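You operate a simulated robot arm through the tools that you are given. There is no shell and no other tool. Be economical: measure what you need, move in short steps, check, and stop when the job is done.

You run a simulated robot arm. Do the job below in one go: nothing can be reset, and whatever is moved stays where it is left.

Task
Fetch the orange tag and set it on top of the green wiping block.

Only the result counts: the job must be done as asked and must still hold three seconds after the hand-in. Knocking over, shifting, dropping, spilling or breaking anything else fails it.

Robot
A 7-joint arm with a two-finger parallel gripper, fixed in place. Base frame: the origin is at the foot of the arm, x ahead of it, y to its left, z up; the work surface is at about z = 0.9. Units: m, rad, N and s.
With the tool pointing down near the work surface it reaches from about 0.24 to 0.68 m from the base axis. Its first joint turns from -1.152 to 1.152 rad. Payload 2.4 kg.
The TCP is the grasp point between the finger pads, 0.03 m short of the fingertips. In the tool frame z runs along the fingers and y along their closing line. The gripper opens to 0.094 m. The fingers are 0.028 m wide and 0.01 m thick; the gripper's body (0.05 by 0.096 m) begins 0.055 m behind the TCP.
Orientation is that of the tool frame in the base frame, as a unit quaternion [w, x, y, z]. With the fingers straight down and closing along the base's y, the tool's x points along the base's -x, its y along +y and its z along -z.

Tools
- The arm moves only by the tool play_rows. Its argument "series" is a list of rows, each an object (a shift or turn left out is 0, a gripper value left out holds the last) with "slide": the shift along the tool's x, y, z in units of 30 mm (1.0 is 30 mm), a list of three; "turn": the turn, a rotation vector about the tool's x, y, z in units of 6 degrees (1.0 is 6 degrees), a list of three. In form: [{"slide": [x, y, z], "turn": [wx, wy, wz]}, ...]. A call has 1 to 20 rows; each row shifts and turns the commanded pose from where the row before left it, along the tool's axes as they then stand. "grip" is the finger opening in m, from 0 to 0.094, set as the call begins (left out, the last holds). A call with a number of a shift or a turn outside -1 to 1 is refused whole. Each row takes 0.2 s and may step no farther than 0.05 m and 0.15 rad from the row before; otherwise, or with a gripper value out of range, the whole call is refused. A pose out of reach is approached as far as the arm can. The call stops where the force on the tool passes 40 N (or 10 N more than at its start, if that is more) or the arm is blocked; 0.2 s more then pass. Each finger travels about 0.153 m/s and halts on what it meets, pressing with about 21 N; the grip force reading is that of the motor and also rises with nothing between the fingers. The clock runs only during rows and for 0.2 s after the last one: add rows that do not move to give the fingers time. The reply holds the time, the measured pose of the TCP, the force on the tool along the base axes, the opening and the grip force, in the units named above and with some noise.
- Cameras (640 x 400 px; columns grow to the right, rows downward): "scene" is fixed at [0.0356, 0.4683, 1.4646]; the picture's right is [-0.78, -0.62, 0.00], its down [-0.23, 0.29, -0.93] and it looks along [0.58, -0.73, -0.37] (base axes); focal length 313 px, centre (320, 200). "wrist" rides on the gripper at [0.076, 0.014, -0.102] in the tool frame; the picture's right is [-0.18, 0.98, 0.00], its down [-0.75, -0.14, -0.64] and it looks along [-0.63, -0.12, 0.77] (tool axes); focal length 243 px, centre (320, 200). There is no depth. A picture from a camera that has moved, and an enlarged one, comes with that camera's place and axes in the base frame and with its lens.
- capture(camera): a new picture of that camera. The clock stands still meanwhile.
- zoom(camera, box): a new picture of the part [left, top, right, bottom] of that camera's present view, enlarged. The clock stands still meanwhile.
- sign_off(): hands the job in; it is judged then, once.

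Work in short steps. Places have to be worked out from the pictures, the camera data and where the tool is seen: move nearer, look again, correct. Check each grasp and each placing, and mend what went wrong. You have 90 turns and 46 pictures in all, those below and enlarged ones among them. Open the gripper and draw the arm clear of the work before you hand the job in, unless the task says otherwise; then end with one line.

The tools are called by a JSON object that holds its "api" and its "payload". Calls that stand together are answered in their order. play_rows: Moves the arm, as the interface text tells. Its arguments: {"type":"object","properties":{"series":{"type":"array","items":{"type":"object","properties":{"slide":{"type":"array","items":{"type":"number"}},"turn":{"type":"array","items":{"type":"number"}}}}},"grip":{"type":"number"}},"required":["series"]} The other tools are called the same way: capture (camera) takes a picture; zoom (camera, box) takes an enlarged picture of a part of a camera's view; sign_off () hands the job in.

At the start:

```text
t: 0.0
tool_pos: [0.2672, -0.1795, 1.1824]
tool_rot: [0.0, -0.001, 1.0, 0.0]
ft_force: [1.0, -0.5, 0.3]
grip_width: 0.0941
gripper_force: 0.0
```

scene: 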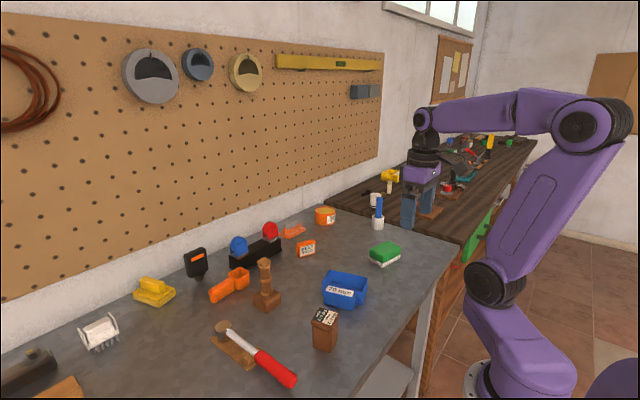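
wrist: 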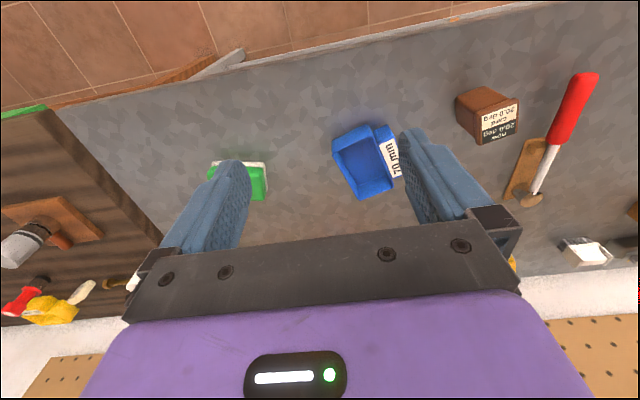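

I'll zoom on the scene to identify the orange tag among several orange objects.

{"api": "zoom", "payload": {"camera": "scene", "box": [250, 190, 410, 290]}}

{"api": "zoom", "payload": {"camera": "scene", "box": [120, 210, 320, 335]}}

```text
4.00 times, centred on (330, 240) of scene
camera zoom: at [0.0356, 0.4683, 1.4646], right [-0.78, -0.62, 0.0], down [-0.23, 0.29, -0.93], along [0.58, -0.73, -0.37], focal length 1253 px, centre (280, 40)
```

zoom: 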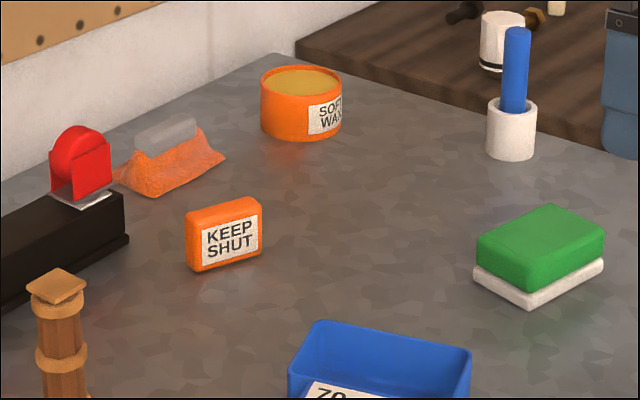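

```text
3.20 times, centred on (220, 272) of scene
camera zoom: at [0.0356, 0.4683, 1.4646], right [-0.78, -0.62, 0.0], down [-0.23, 0.29, -0.93], along [0.58, -0.73, -0.37], focal length 1002 px, centre (640, -32)
```

zoom: 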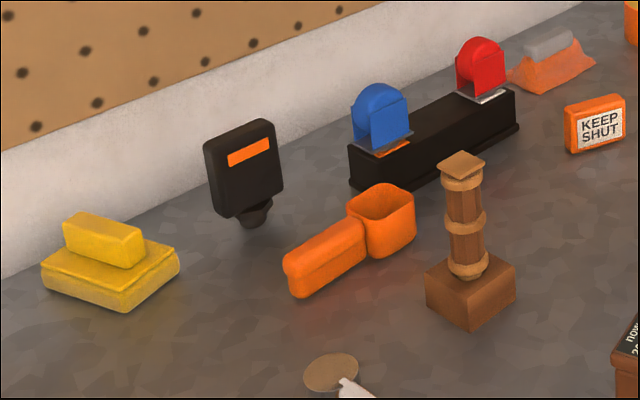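

The orange tag looks to be the standing "KEEP SHUT" plate, near (0.64, -0.22). The green wiping block is near (0.42, -0.34). I'll move forward at the current height to look at the tag with the wrist camera.

{"api": "play_rows", "payload": {"series": [{"slide": [-1, -0.15, 0]}, {"slide": [-1, -0.15, 0]}, {"slide": [-1, -0.15, 0]}, {"slide": [-1, -0.15, 0]}, {"slide": [-1, -0.15, 0]}, {"slide": [-1, -0.15, 0]}, {"slide": [-1, -0.15, 0]}, {"slide": [-1, -0.15, 0]}]}}

{"api": "capture", "payload": {"camera": "wrist"}}

```text
t: 1.8
tool_pos: [0.5084, -0.2175, 1.1831]
tool_rot: [0.0, 0.001, 1.0, -0.001]
ft_force: [-0.7, -0.3, 0.5]
grip_width: 0.0938
gripper_force: 0.1
```

```text
41 pictures are left
camera wrist: at [0.4318, -0.2008, 1.2846], right [0.19, 0.98, 0.0], down [0.75, -0.14, 0.64], along [0.63, -0.12, -0.77], focal length 243 px, centre (320, 200)
```

wrist: 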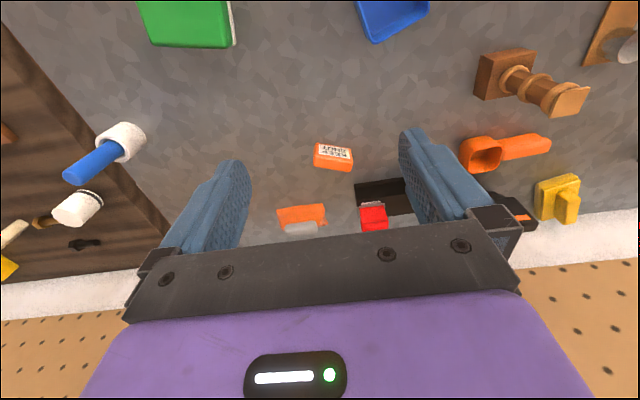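

The tag is visible at about (333,155), which is consistent with my estimate. I'll zoom in for its exact edges.

{"api": "zoom", "payload": {"camera": "wrist", "box": [253, 100, 413, 200]}}

{"api": "zoom", "payload": {"camera": "wrist", "box": [120, 0, 280, 100]}}

```text
4.00 times, centred on (333, 150) of wrist
camera zoom: at [0.4318, -0.2008, 1.2846], right [0.19, 0.98, 0.0], down [0.75, -0.14, 0.64], along [0.63, -0.12, -0.77], focal length 970 px, centre (268, 400)
```

zoom: 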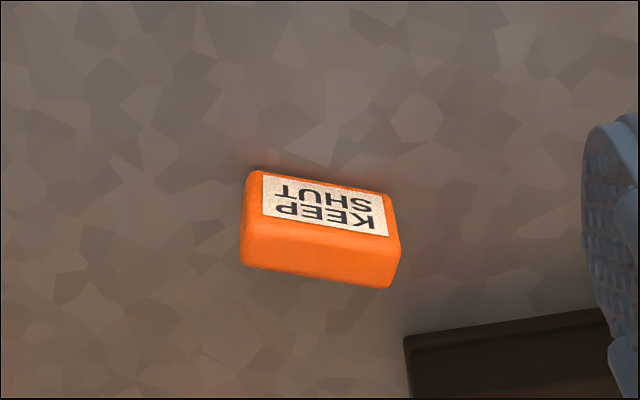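

```text
4.00 times, centred on (200, 50) of wrist
camera zoom: at [0.4318, -0.2008, 1.2846], right [0.19, 0.98, 0.0], down [0.75, -0.14, 0.64], along [0.63, -0.12, -0.77], focal length 970 px, centre (800, 800)
```

zoom: 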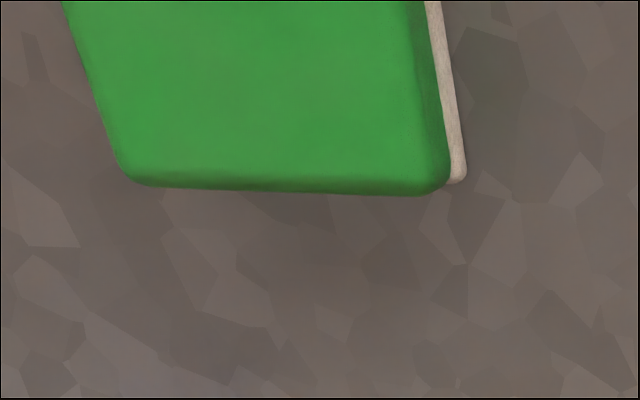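

The tag's front edge runs from about (0.620,-0.246) to (0.642,-0.188). It is about 62 mm wide, 45 mm high and 20 mm thick, turned about 21° from y, with its centre near (0.641,-0.221). I'll turn to match its angle, move partway over and look again.

{"api": "play_rows", "payload": {"series": [{"turn": [0, 0, 0.875]}, {"turn": [0, 0, 0.875]}, {"turn": [0, 0, 0.875]}, {"turn": [0, 0, 0.875]}, {"slide": [-0.69, 0.25, 0.7]}, {"slide": [-0.69, 0.25, 0.7]}, {"slide": [-0.69, 0.25, 0.7]}, {"slide": [-0.69, 0.25, 0.7]}, {"slide": [-0.69, 0.25, 0.7]}]}}

{"api": "capture", "payload": {"camera": "wrist"}}

```text
t: 3.8
tool_pos: [0.6173, -0.2173, 1.0788]
tool_rot: [0.0, 0.182, 0.983, 0.0]
ft_force: [0.3, -1.4, -0.5]
grip_width: 0.0943
gripper_force: 0.0
```

```text
38 pictures are left
camera wrist: at [0.551, -0.1755, 1.1797], right [0.52, 0.85, 0.0], down [0.65, -0.4, 0.64], along [0.55, -0.34, -0.77], focal length 243 px, centre (320, 200)
```

wrist: 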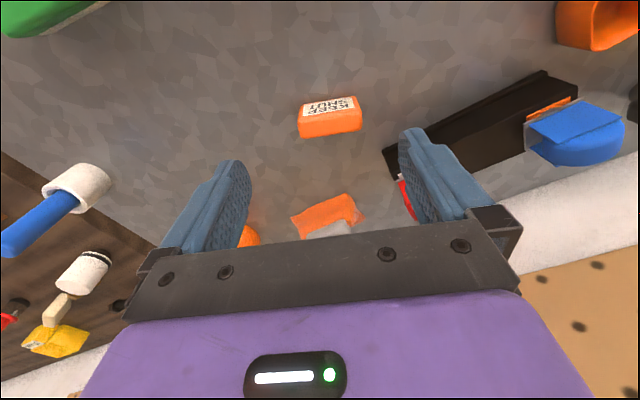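

The tag now looks close to aligned with the gripper. I'll zoom in to refine its position and yaw.

{"api": "zoom", "payload": {"camera": "wrist", "box": [266, 75, 394, 155]}}

```text
5.00 times, centred on (330, 115) of wrist
camera zoom: at [0.551, -0.1755, 1.1797], right [0.52, 0.85, 0.0], down [0.65, -0.4, 0.64], along [0.55, -0.34, -0.77], focal length 1213 px, centre (270, 625)
```

zoom: 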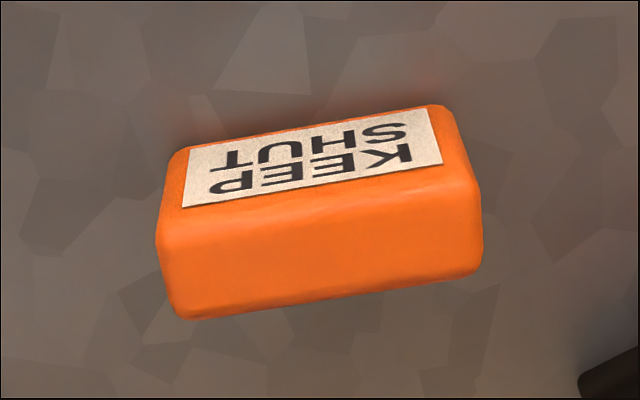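

The refined tag centre is about (0.642,-0.220) with its top near z = 0.943. I'll go above it and stop with the fingertips just over the top.

{"api": "play_rows", "payload": {"series": [{"slide": [-0.8, 0.21, 0]}, {"slide": [0, 0, 0.8]}, {"slide": [0, 0, 0.8]}, {"slide": [0, 0, 0.8]}, {"slide": [0, 0, 0.6]}, {}]}}

{"api": "capture", "payload": {"camera": "wrist"}}

{"api": "zoom", "payload": {"camera": "scene", "box": [230, 190, 390, 290]}}

```text
t: 5.2
tool_pos: [0.6336, -0.2191, 0.9877]
tool_rot: [0.0, 0.182, 0.983, 0.0]
ft_force: [-0.1, 0.9, 0.9]
grip_width: 0.0941
gripper_force: 0.1
out of reach, approached as far as the arm can: row 1
```

```text
36 pictures are left
camera wrist: at [0.567, -0.1777, 1.0889], right [0.52, 0.85, 0.0], down [0.65, -0.4, 0.64], along [0.55, -0.34, -0.77], focal length 243 px, centre (320, 200)
```

wrist: 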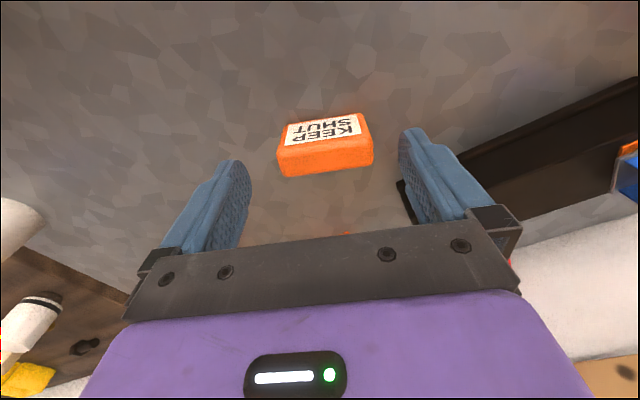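

```text
4.00 times, centred on (310, 240) of scene
camera zoom: at [0.0356, 0.4683, 1.4646], right [-0.78, -0.62, 0.0], down [-0.23, 0.29, -0.93], along [0.58, -0.73, -0.37], focal length 1253 px, centre (360, 40)
```

zoom: 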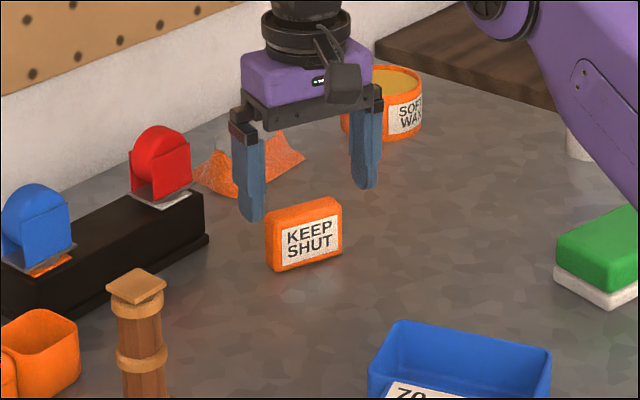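

The fingers straddle the tag, but the arm stopped about 8 mm short along the reach direction. I'll descend while pushing slightly outward.

{"api": "play_rows", "payload": {"series": [{"slide": [-0.15, 0.05, 0.5]}, {"slide": [-0.15, 0.05, 0.5]}, {"slide": [0, 0, 0.5]}, {}]}}

{"api": "capture", "payload": {"camera": "wrist"}}

```text
t: 6.2
tool_pos: [0.6436, -0.2191, 0.9418]
tool_rot: [0.0, 0.182, 0.983, 0.0]
ft_force: [0.5, -0.4, -0.4]
grip_width: 0.0938
gripper_force: 0.1
```

```text
34 pictures are left
camera wrist: at [0.5772, -0.1775, 1.0441], right [0.52, 0.85, 0.0], down [0.65, -0.4, 0.64], along [0.55, -0.34, -0.77], focal length 243 px, centre (320, 200)
```

wrist: 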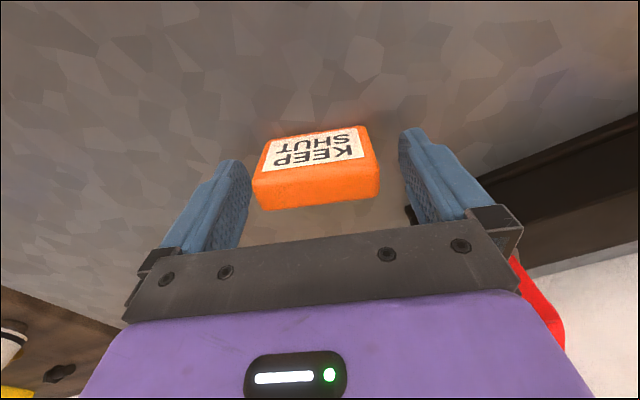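

The TCP is now over the tag centre. I'll lower 8 mm more and close.

{"api": "play_rows", "payload": {"series": [{"slide": [0, -0.05, 0.25]}, {}]}}

{"api": "play_rows", "payload": {"series": [{}, {}, {}], "grip": 0.045}}

```text
t: 6.8
tool_pos: [0.6425, -0.2209, 0.9355]
tool_rot: [0.0, 0.182, 0.983, 0.0]
ft_force: [-0.2, -0.3, 0.5]
grip_width: 0.0939
gripper_force: 0.0
```

```text
t: 7.6
tool_pos: [0.6428, -0.2211, 0.9355]
tool_rot: [0.0, 0.182, 0.983, 0.0]
ft_force: [0.2, -1.0, 0.5]
grip_width: 0.0682
gripper_force: 21.2
```

The fingers stopped at 68 mm with 21 N, so the tag is gripped. I'll lift and check.

{"api": "play_rows", "payload": {"series": [{"slide": [0, 0, -0.5]}, {"slide": [0, 0, -0.8]}, {"slide": [0.3, 0, -1]}, {"slide": [0.5, 0, -1]}, {"slide": [0.5, 0, -1]}, {"slide": [0.5, 0, -0.5]}], "grip": 0.03}}

{"api": "capture", "payload": {"camera": "wrist"}}

{"api": "capture", "payload": {"camera": "scene"}}

```text
t: 9.0
tool_pos: [0.5928, -0.2016, 1.0784]
tool_rot: [-0.001, 0.183, 0.983, 0.001]
ft_force: [0.2, 0.2, 0.0]
grip_width: 0.068
gripper_force: 20.8
```

```text
33 pictures are left
camera wrist: at [0.5262, -0.1593, 1.181], right [0.52, 0.85, 0.0], down [0.65, -0.4, 0.64], along [0.55, -0.34, -0.77], focal length 243 px, centre (320, 200)
```

wrist: 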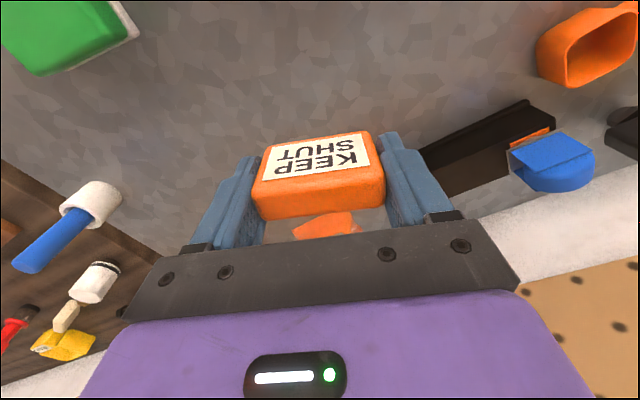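

```text
32 pictures are left
```

scene: 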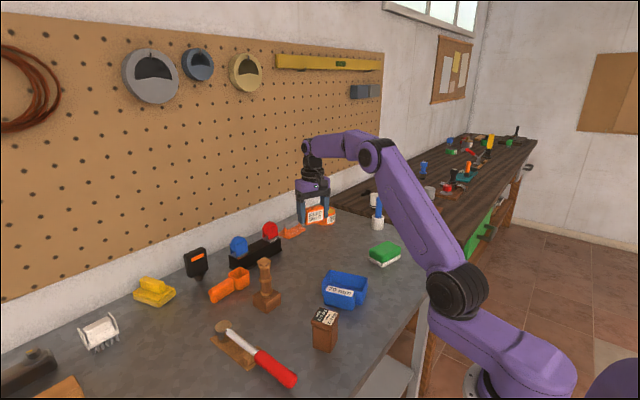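

The tag is held upright, with its bottom about 35 mm below the TCP. I estimate the green block's centre at (0.424,-0.365), with its long axis nearly parallel to the tag's width. I'll move above it and look.

{"api": "play_rows", "payload": {"series": [{"slide": [0.41, -0.886, -0.1]}, {"slide": [0.41, -0.886, -0.1]}, {"slide": [0.41, -0.886, -0.1]}, {"slide": [0.41, -0.886, -0.1]}, {"slide": [0.41, -0.886, -0.1]}, {"slide": [0.41, -0.886, -0.1]}, {"slide": [0.41, -0.886, -0.1]}, {"slide": [0.41, -0.886, -0.1]}, {}]}}

{"api": "capture", "payload": {"camera": "wrist"}}

{"api": "zoom", "payload": {"camera": "scene", "box": [310, 180, 470, 280]}}

```text
t: 11.0
tool_pos: [0.4228, -0.365, 1.1036]
tool_rot: [0.001, 0.182, 0.983, 0.0]
ft_force: [-0.4, -0.7, -0.6]
grip_width: 0.0683
gripper_force: 21.3
```

```text
31 pictures are left
camera wrist: at [0.3573, -0.3226, 1.2054], right [0.52, 0.85, 0.0], down [0.65, -0.4, 0.64], along [0.55, -0.34, -0.77], focal length 243 px, centre (320, 200)
```

wrist: 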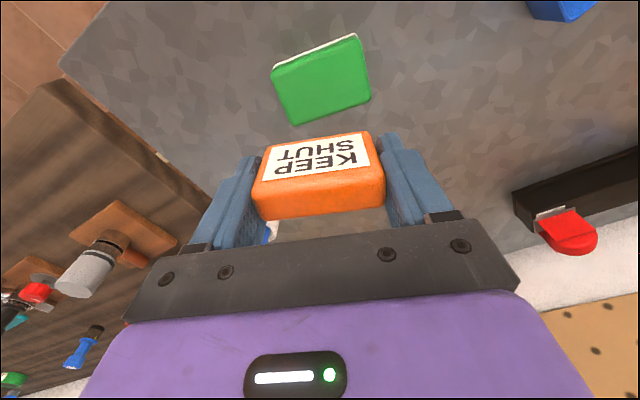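

```text
4.00 times, centred on (390, 230) of scene
camera zoom: at [0.0356, 0.4683, 1.4646], right [-0.78, -0.62, 0.0], down [-0.23, 0.29, -0.93], along [0.58, -0.73, -0.37], focal length 1253 px, centre (40, 80)
```

zoom: 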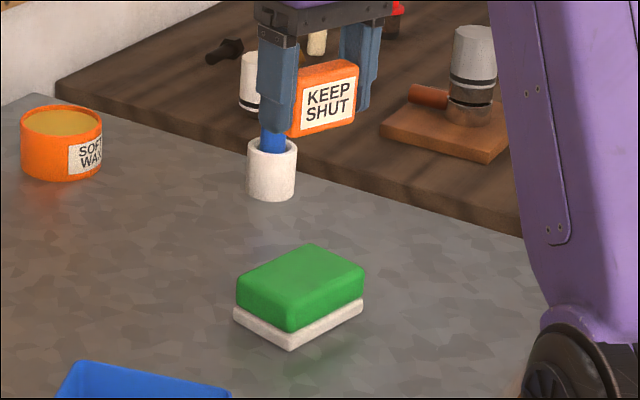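

From the wrist view, the block's top is centred at about (0.420,-0.361), with z near 0.937 and a yaw of about 11.5°. I'll turn back 10° to line up and descend to just above the contact height.

{"api": "play_rows", "payload": {"series": [{"turn": [0, 0, -0.85]}, {"turn": [0, 0, -0.82]}, {"slide": [0.12, 0.11, 0.5]}, {"slide": [0, 0, 0.9]}, {"slide": [0, 0, 0.9]}, {"slide": [0, 0, 0.9]}, {"slide": [0, 0, 0.4]}, {}]}}

{"api": "capture", "payload": {"camera": "wrist"}}

{"api": "zoom", "payload": {"camera": "scene", "box": [310, 180, 470, 280]}}

```text
t: 12.8
tool_pos: [0.4209, -0.3616, 0.9956]
tool_rot: [0.0, 0.096, 0.995, 0.0]
ft_force: [0.6, 0.4, -0.1]
grip_width: 0.0682
gripper_force: 21.5
```

```text
29 pictures are left
camera wrist: at [0.3494, -0.3318, 1.0969], right [0.37, 0.93, 0.0], down [0.71, -0.28, 0.64], along [0.6, -0.24, -0.77], focal length 243 px, centre (320, 200)
```

wrist: 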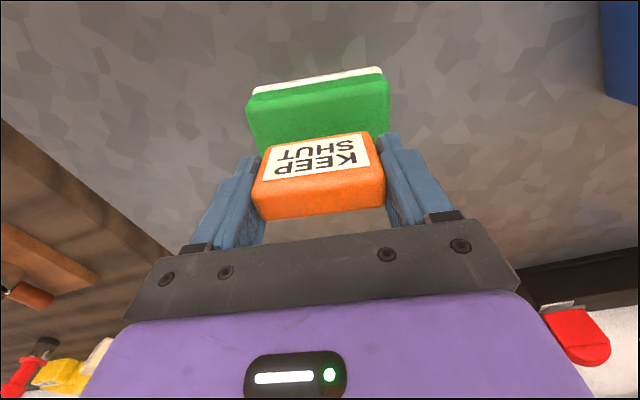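

```text
4.00 times, centred on (390, 230) of scene
camera zoom: at [0.0356, 0.4683, 1.4646], right [-0.78, -0.62, 0.0], down [-0.23, 0.29, -0.93], along [0.58, -0.73, -0.37], focal length 1253 px, centre (40, 80)
```

zoom: 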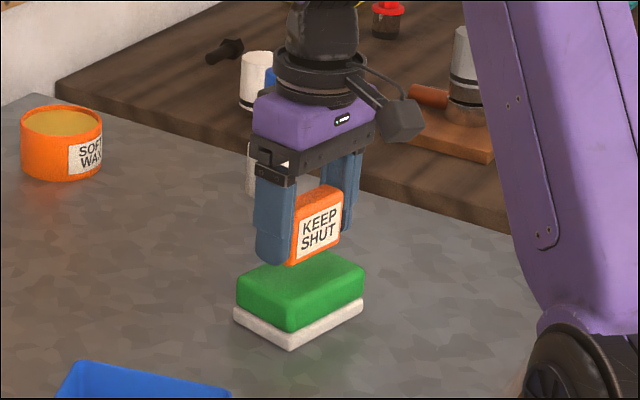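

The tag is aligned above the block. I'll lower it gently in small steps, watching the force.

{"api": "play_rows", "payload": {"series": [{"slide": [0, 0, 0.25]}, {"slide": [0, 0, 0.2]}, {"slide": [0, 0, 0.1]}, {}]}}

{"api": "zoom", "payload": {"camera": "scene", "box": [350, 215, 414, 275]}}

```text
t: 13.8
tool_pos: [0.4217, -0.3626, 0.9803]
tool_rot: [0.0, 0.096, 0.995, 0.0]
ft_force: [-1.1, 0.3, -0.3]
grip_width: 0.0683
gripper_force: 21.4
```

```text
6.67 times, centred on (382, 245) of scene
camera zoom: at [0.0356, 0.4683, 1.4646], right [-0.78, -0.62, 0.0], down [-0.23, 0.29, -0.93], along [0.58, -0.73, -0.37], focal length 2088 px, centre (-93, -100)
```

zoom: 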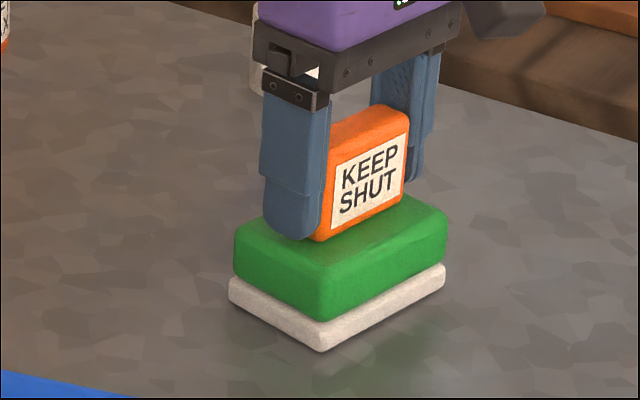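

No contact yet at 0.980. I'll go on in 1.5 mm steps.

{"api": "play_rows", "payload": {"series": [{"slide": [0, 0, 0.05]}, {"slide": [0, 0, 0.05]}, {"slide": [0, 0, 0.05]}]}}

{"api": "play_rows", "payload": {"series": [{"slide": [0, 0, 0.05]}, {}]}}

```text
t: 14.6
tool_pos: [0.4227, -0.3616, 0.9756]
tool_rot: [0.002, 0.096, 0.995, -0.001]
ft_force: [0.4, 0.3, 19.5]
grip_width: 0.0683
gripper_force: 20.3
```

```text
t: 15.2
tool_pos: [0.4196, -0.3616, 0.9739]
tool_rot: [0.002, 0.096, 0.995, -0.001]
ft_force: [2.0, -1.4, 23.5]
grip_width: 0.0684
gripper_force: 20.9
```

Contact is made at about 23 N. I'll ease off slightly and release slowly.

{"api": "play_rows", "payload": {"series": [{"slide": [0, 0, -0.06]}, {}]}}

{"api": "zoom", "payload": {"camera": "scene", "box": [350, 215, 414, 275]}}

```text
t: 15.8
tool_pos: [0.4198, -0.3611, 0.9743]
tool_rot: [-0.001, 0.096, 0.995, 0.001]
ft_force: [0.7, -1.0, 4.4]
grip_width: 0.0682
gripper_force: 20.3
```

```text
6.67 times, centred on (382, 245) of scene
camera zoom: at [0.0356, 0.4683, 1.4646], right [-0.78, -0.62, 0.0], down [-0.23, 0.29, -0.93], along [0.58, -0.73, -0.37], focal length 2088 px, centre (-93, -100)
```

zoom: 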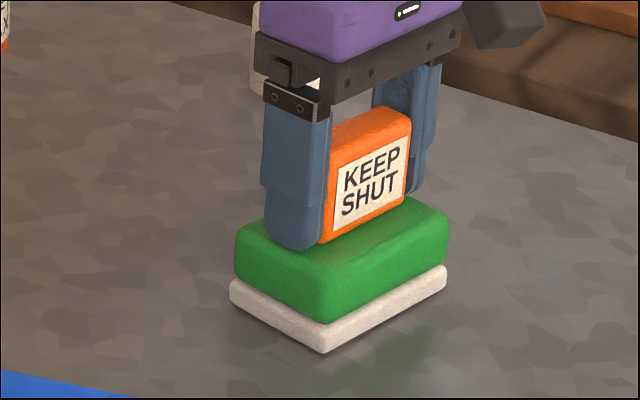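

The tag rests with light contact, centred on the block. I'll release it.

{"api": "play_rows", "payload": {"series": [{}, {}, {}], "grip": 0.092}}

{"api": "zoom", "payload": {"camera": "scene", "box": [350, 215, 414, 275]}}

{"api": "capture", "payload": {"camera": "wrist"}}

```text
t: 16.6
tool_pos: [0.421, -0.3613, 0.9745]
tool_rot: [-0.001, 0.096, 0.995, 0.001]
ft_force: [-0.6, 0.1, 0.0]
grip_width: 0.092
gripper_force: 0.0
```

```text
6.67 times, centred on (382, 245) of scene
camera zoom: at [0.0356, 0.4683, 1.4646], right [-0.78, -0.62, 0.0], down [-0.23, 0.29, -0.93], along [0.58, -0.73, -0.37], focal length 2088 px, centre (-93, -100)
```

zoom: 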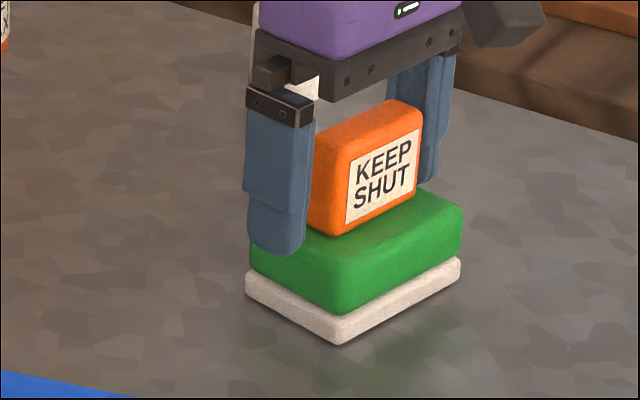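

```text
24 pictures are left
camera wrist: at [0.3485, -0.3312, 1.0766], right [0.37, 0.93, 0.0], down [0.71, -0.28, 0.64], along [0.6, -0.24, -0.77], focal length 243 px, centre (320, 200)
```

wrist: 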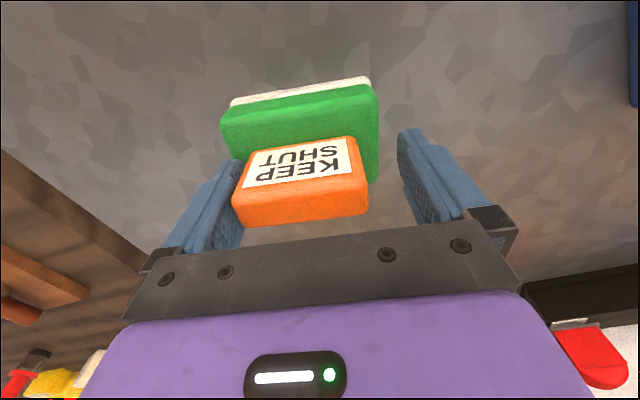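

The tag is released and stands flat on the block. The block and tag moved a few mm together on release, and the -y finger is now close to the tag. I'll recentre the open fingers slightly, then lift straight up.

{"api": "play_rows", "payload": {"series": [{"slide": [0, -0.15, 0]}, {"slide": [0, 0, -0.3]}, {"slide": [0, 0, -0.6]}, {"slide": [0, 0, -1]}, {"slide": [0, 0, -1]}, {"slide": [0, 0, -1]}, {"slide": [0, 0, -1]}]}}

{"api": "capture", "payload": {"camera": "wrist"}}

{"api": "zoom", "payload": {"camera": "scene", "box": [334, 215, 430, 275]}}

```text
t: 18.2
tool_pos: [0.4209, -0.3652, 1.1218]
tool_rot: [0.0, 0.096, 0.995, 0.0]
ft_force: [0.0, 0.1, 0.1]
grip_width: 0.092
gripper_force: 0.0
```

```text
23 pictures are left
camera wrist: at [0.3476, -0.3354, 1.2244], right [0.37, 0.93, 0.0], down [0.71, -0.28, 0.64], along [0.6, -0.24, -0.77], focal length 243 px, centre (320, 200)
```

wrist: 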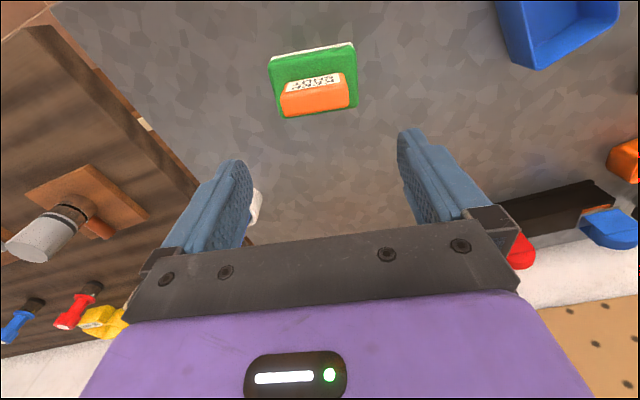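

```text
6.67 times, centred on (382, 245) of scene
camera zoom: at [0.0356, 0.4683, 1.4646], right [-0.78, -0.62, 0.0], down [-0.23, 0.29, -0.93], along [0.58, -0.73, -0.37], focal length 2088 px, centre (-93, -100)
```

zoom: 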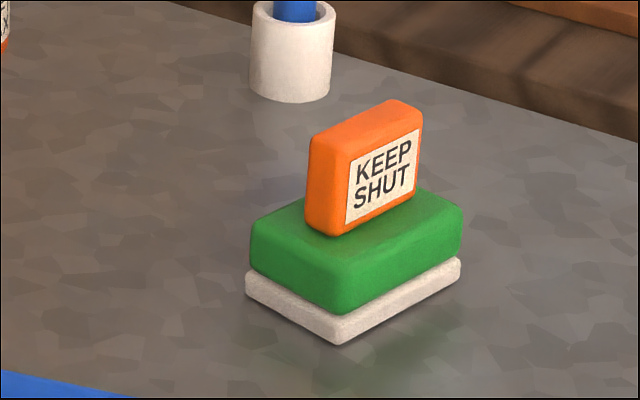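

The tag stands flat and well inside the block's top. I'll draw the arm further clear and check once more that everything is stable.

{"api": "play_rows", "payload": {"series": [{"slide": [0.5, 0.5, -0.8]}, {"slide": [1, 1, 0]}, {"slide": [1, 1, 0]}, {"slide": [1, 1, 0]}, {}, {}, {}, {}, {}]}}

{"api": "capture", "payload": {"camera": "scene"}}

```text
t: 20.2
tool_pos: [0.3376, -0.2421, 1.1457]
tool_rot: [0.0, 0.095, 0.995, -0.001]
ft_force: [-0.3, 0.6, 0.1]
grip_width: 0.0921
gripper_force: 0.1
```

```text
21 pictures are left
```

scene: 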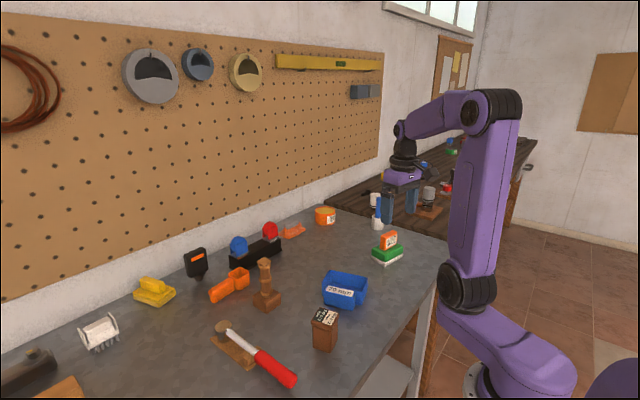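

The tag is stable on the block, nothing else has moved, and the arm is clear with the gripper open, so I'm handing in.

{"api": "sign_off", "payload": {}}

```text
The job is handed in.
```

The orange "KEEP SHUT" tag is standing upright on top of the green wiping block, and I handed the job in; the block slid roughly 7 mm when I let go of the tag, and I left it there.
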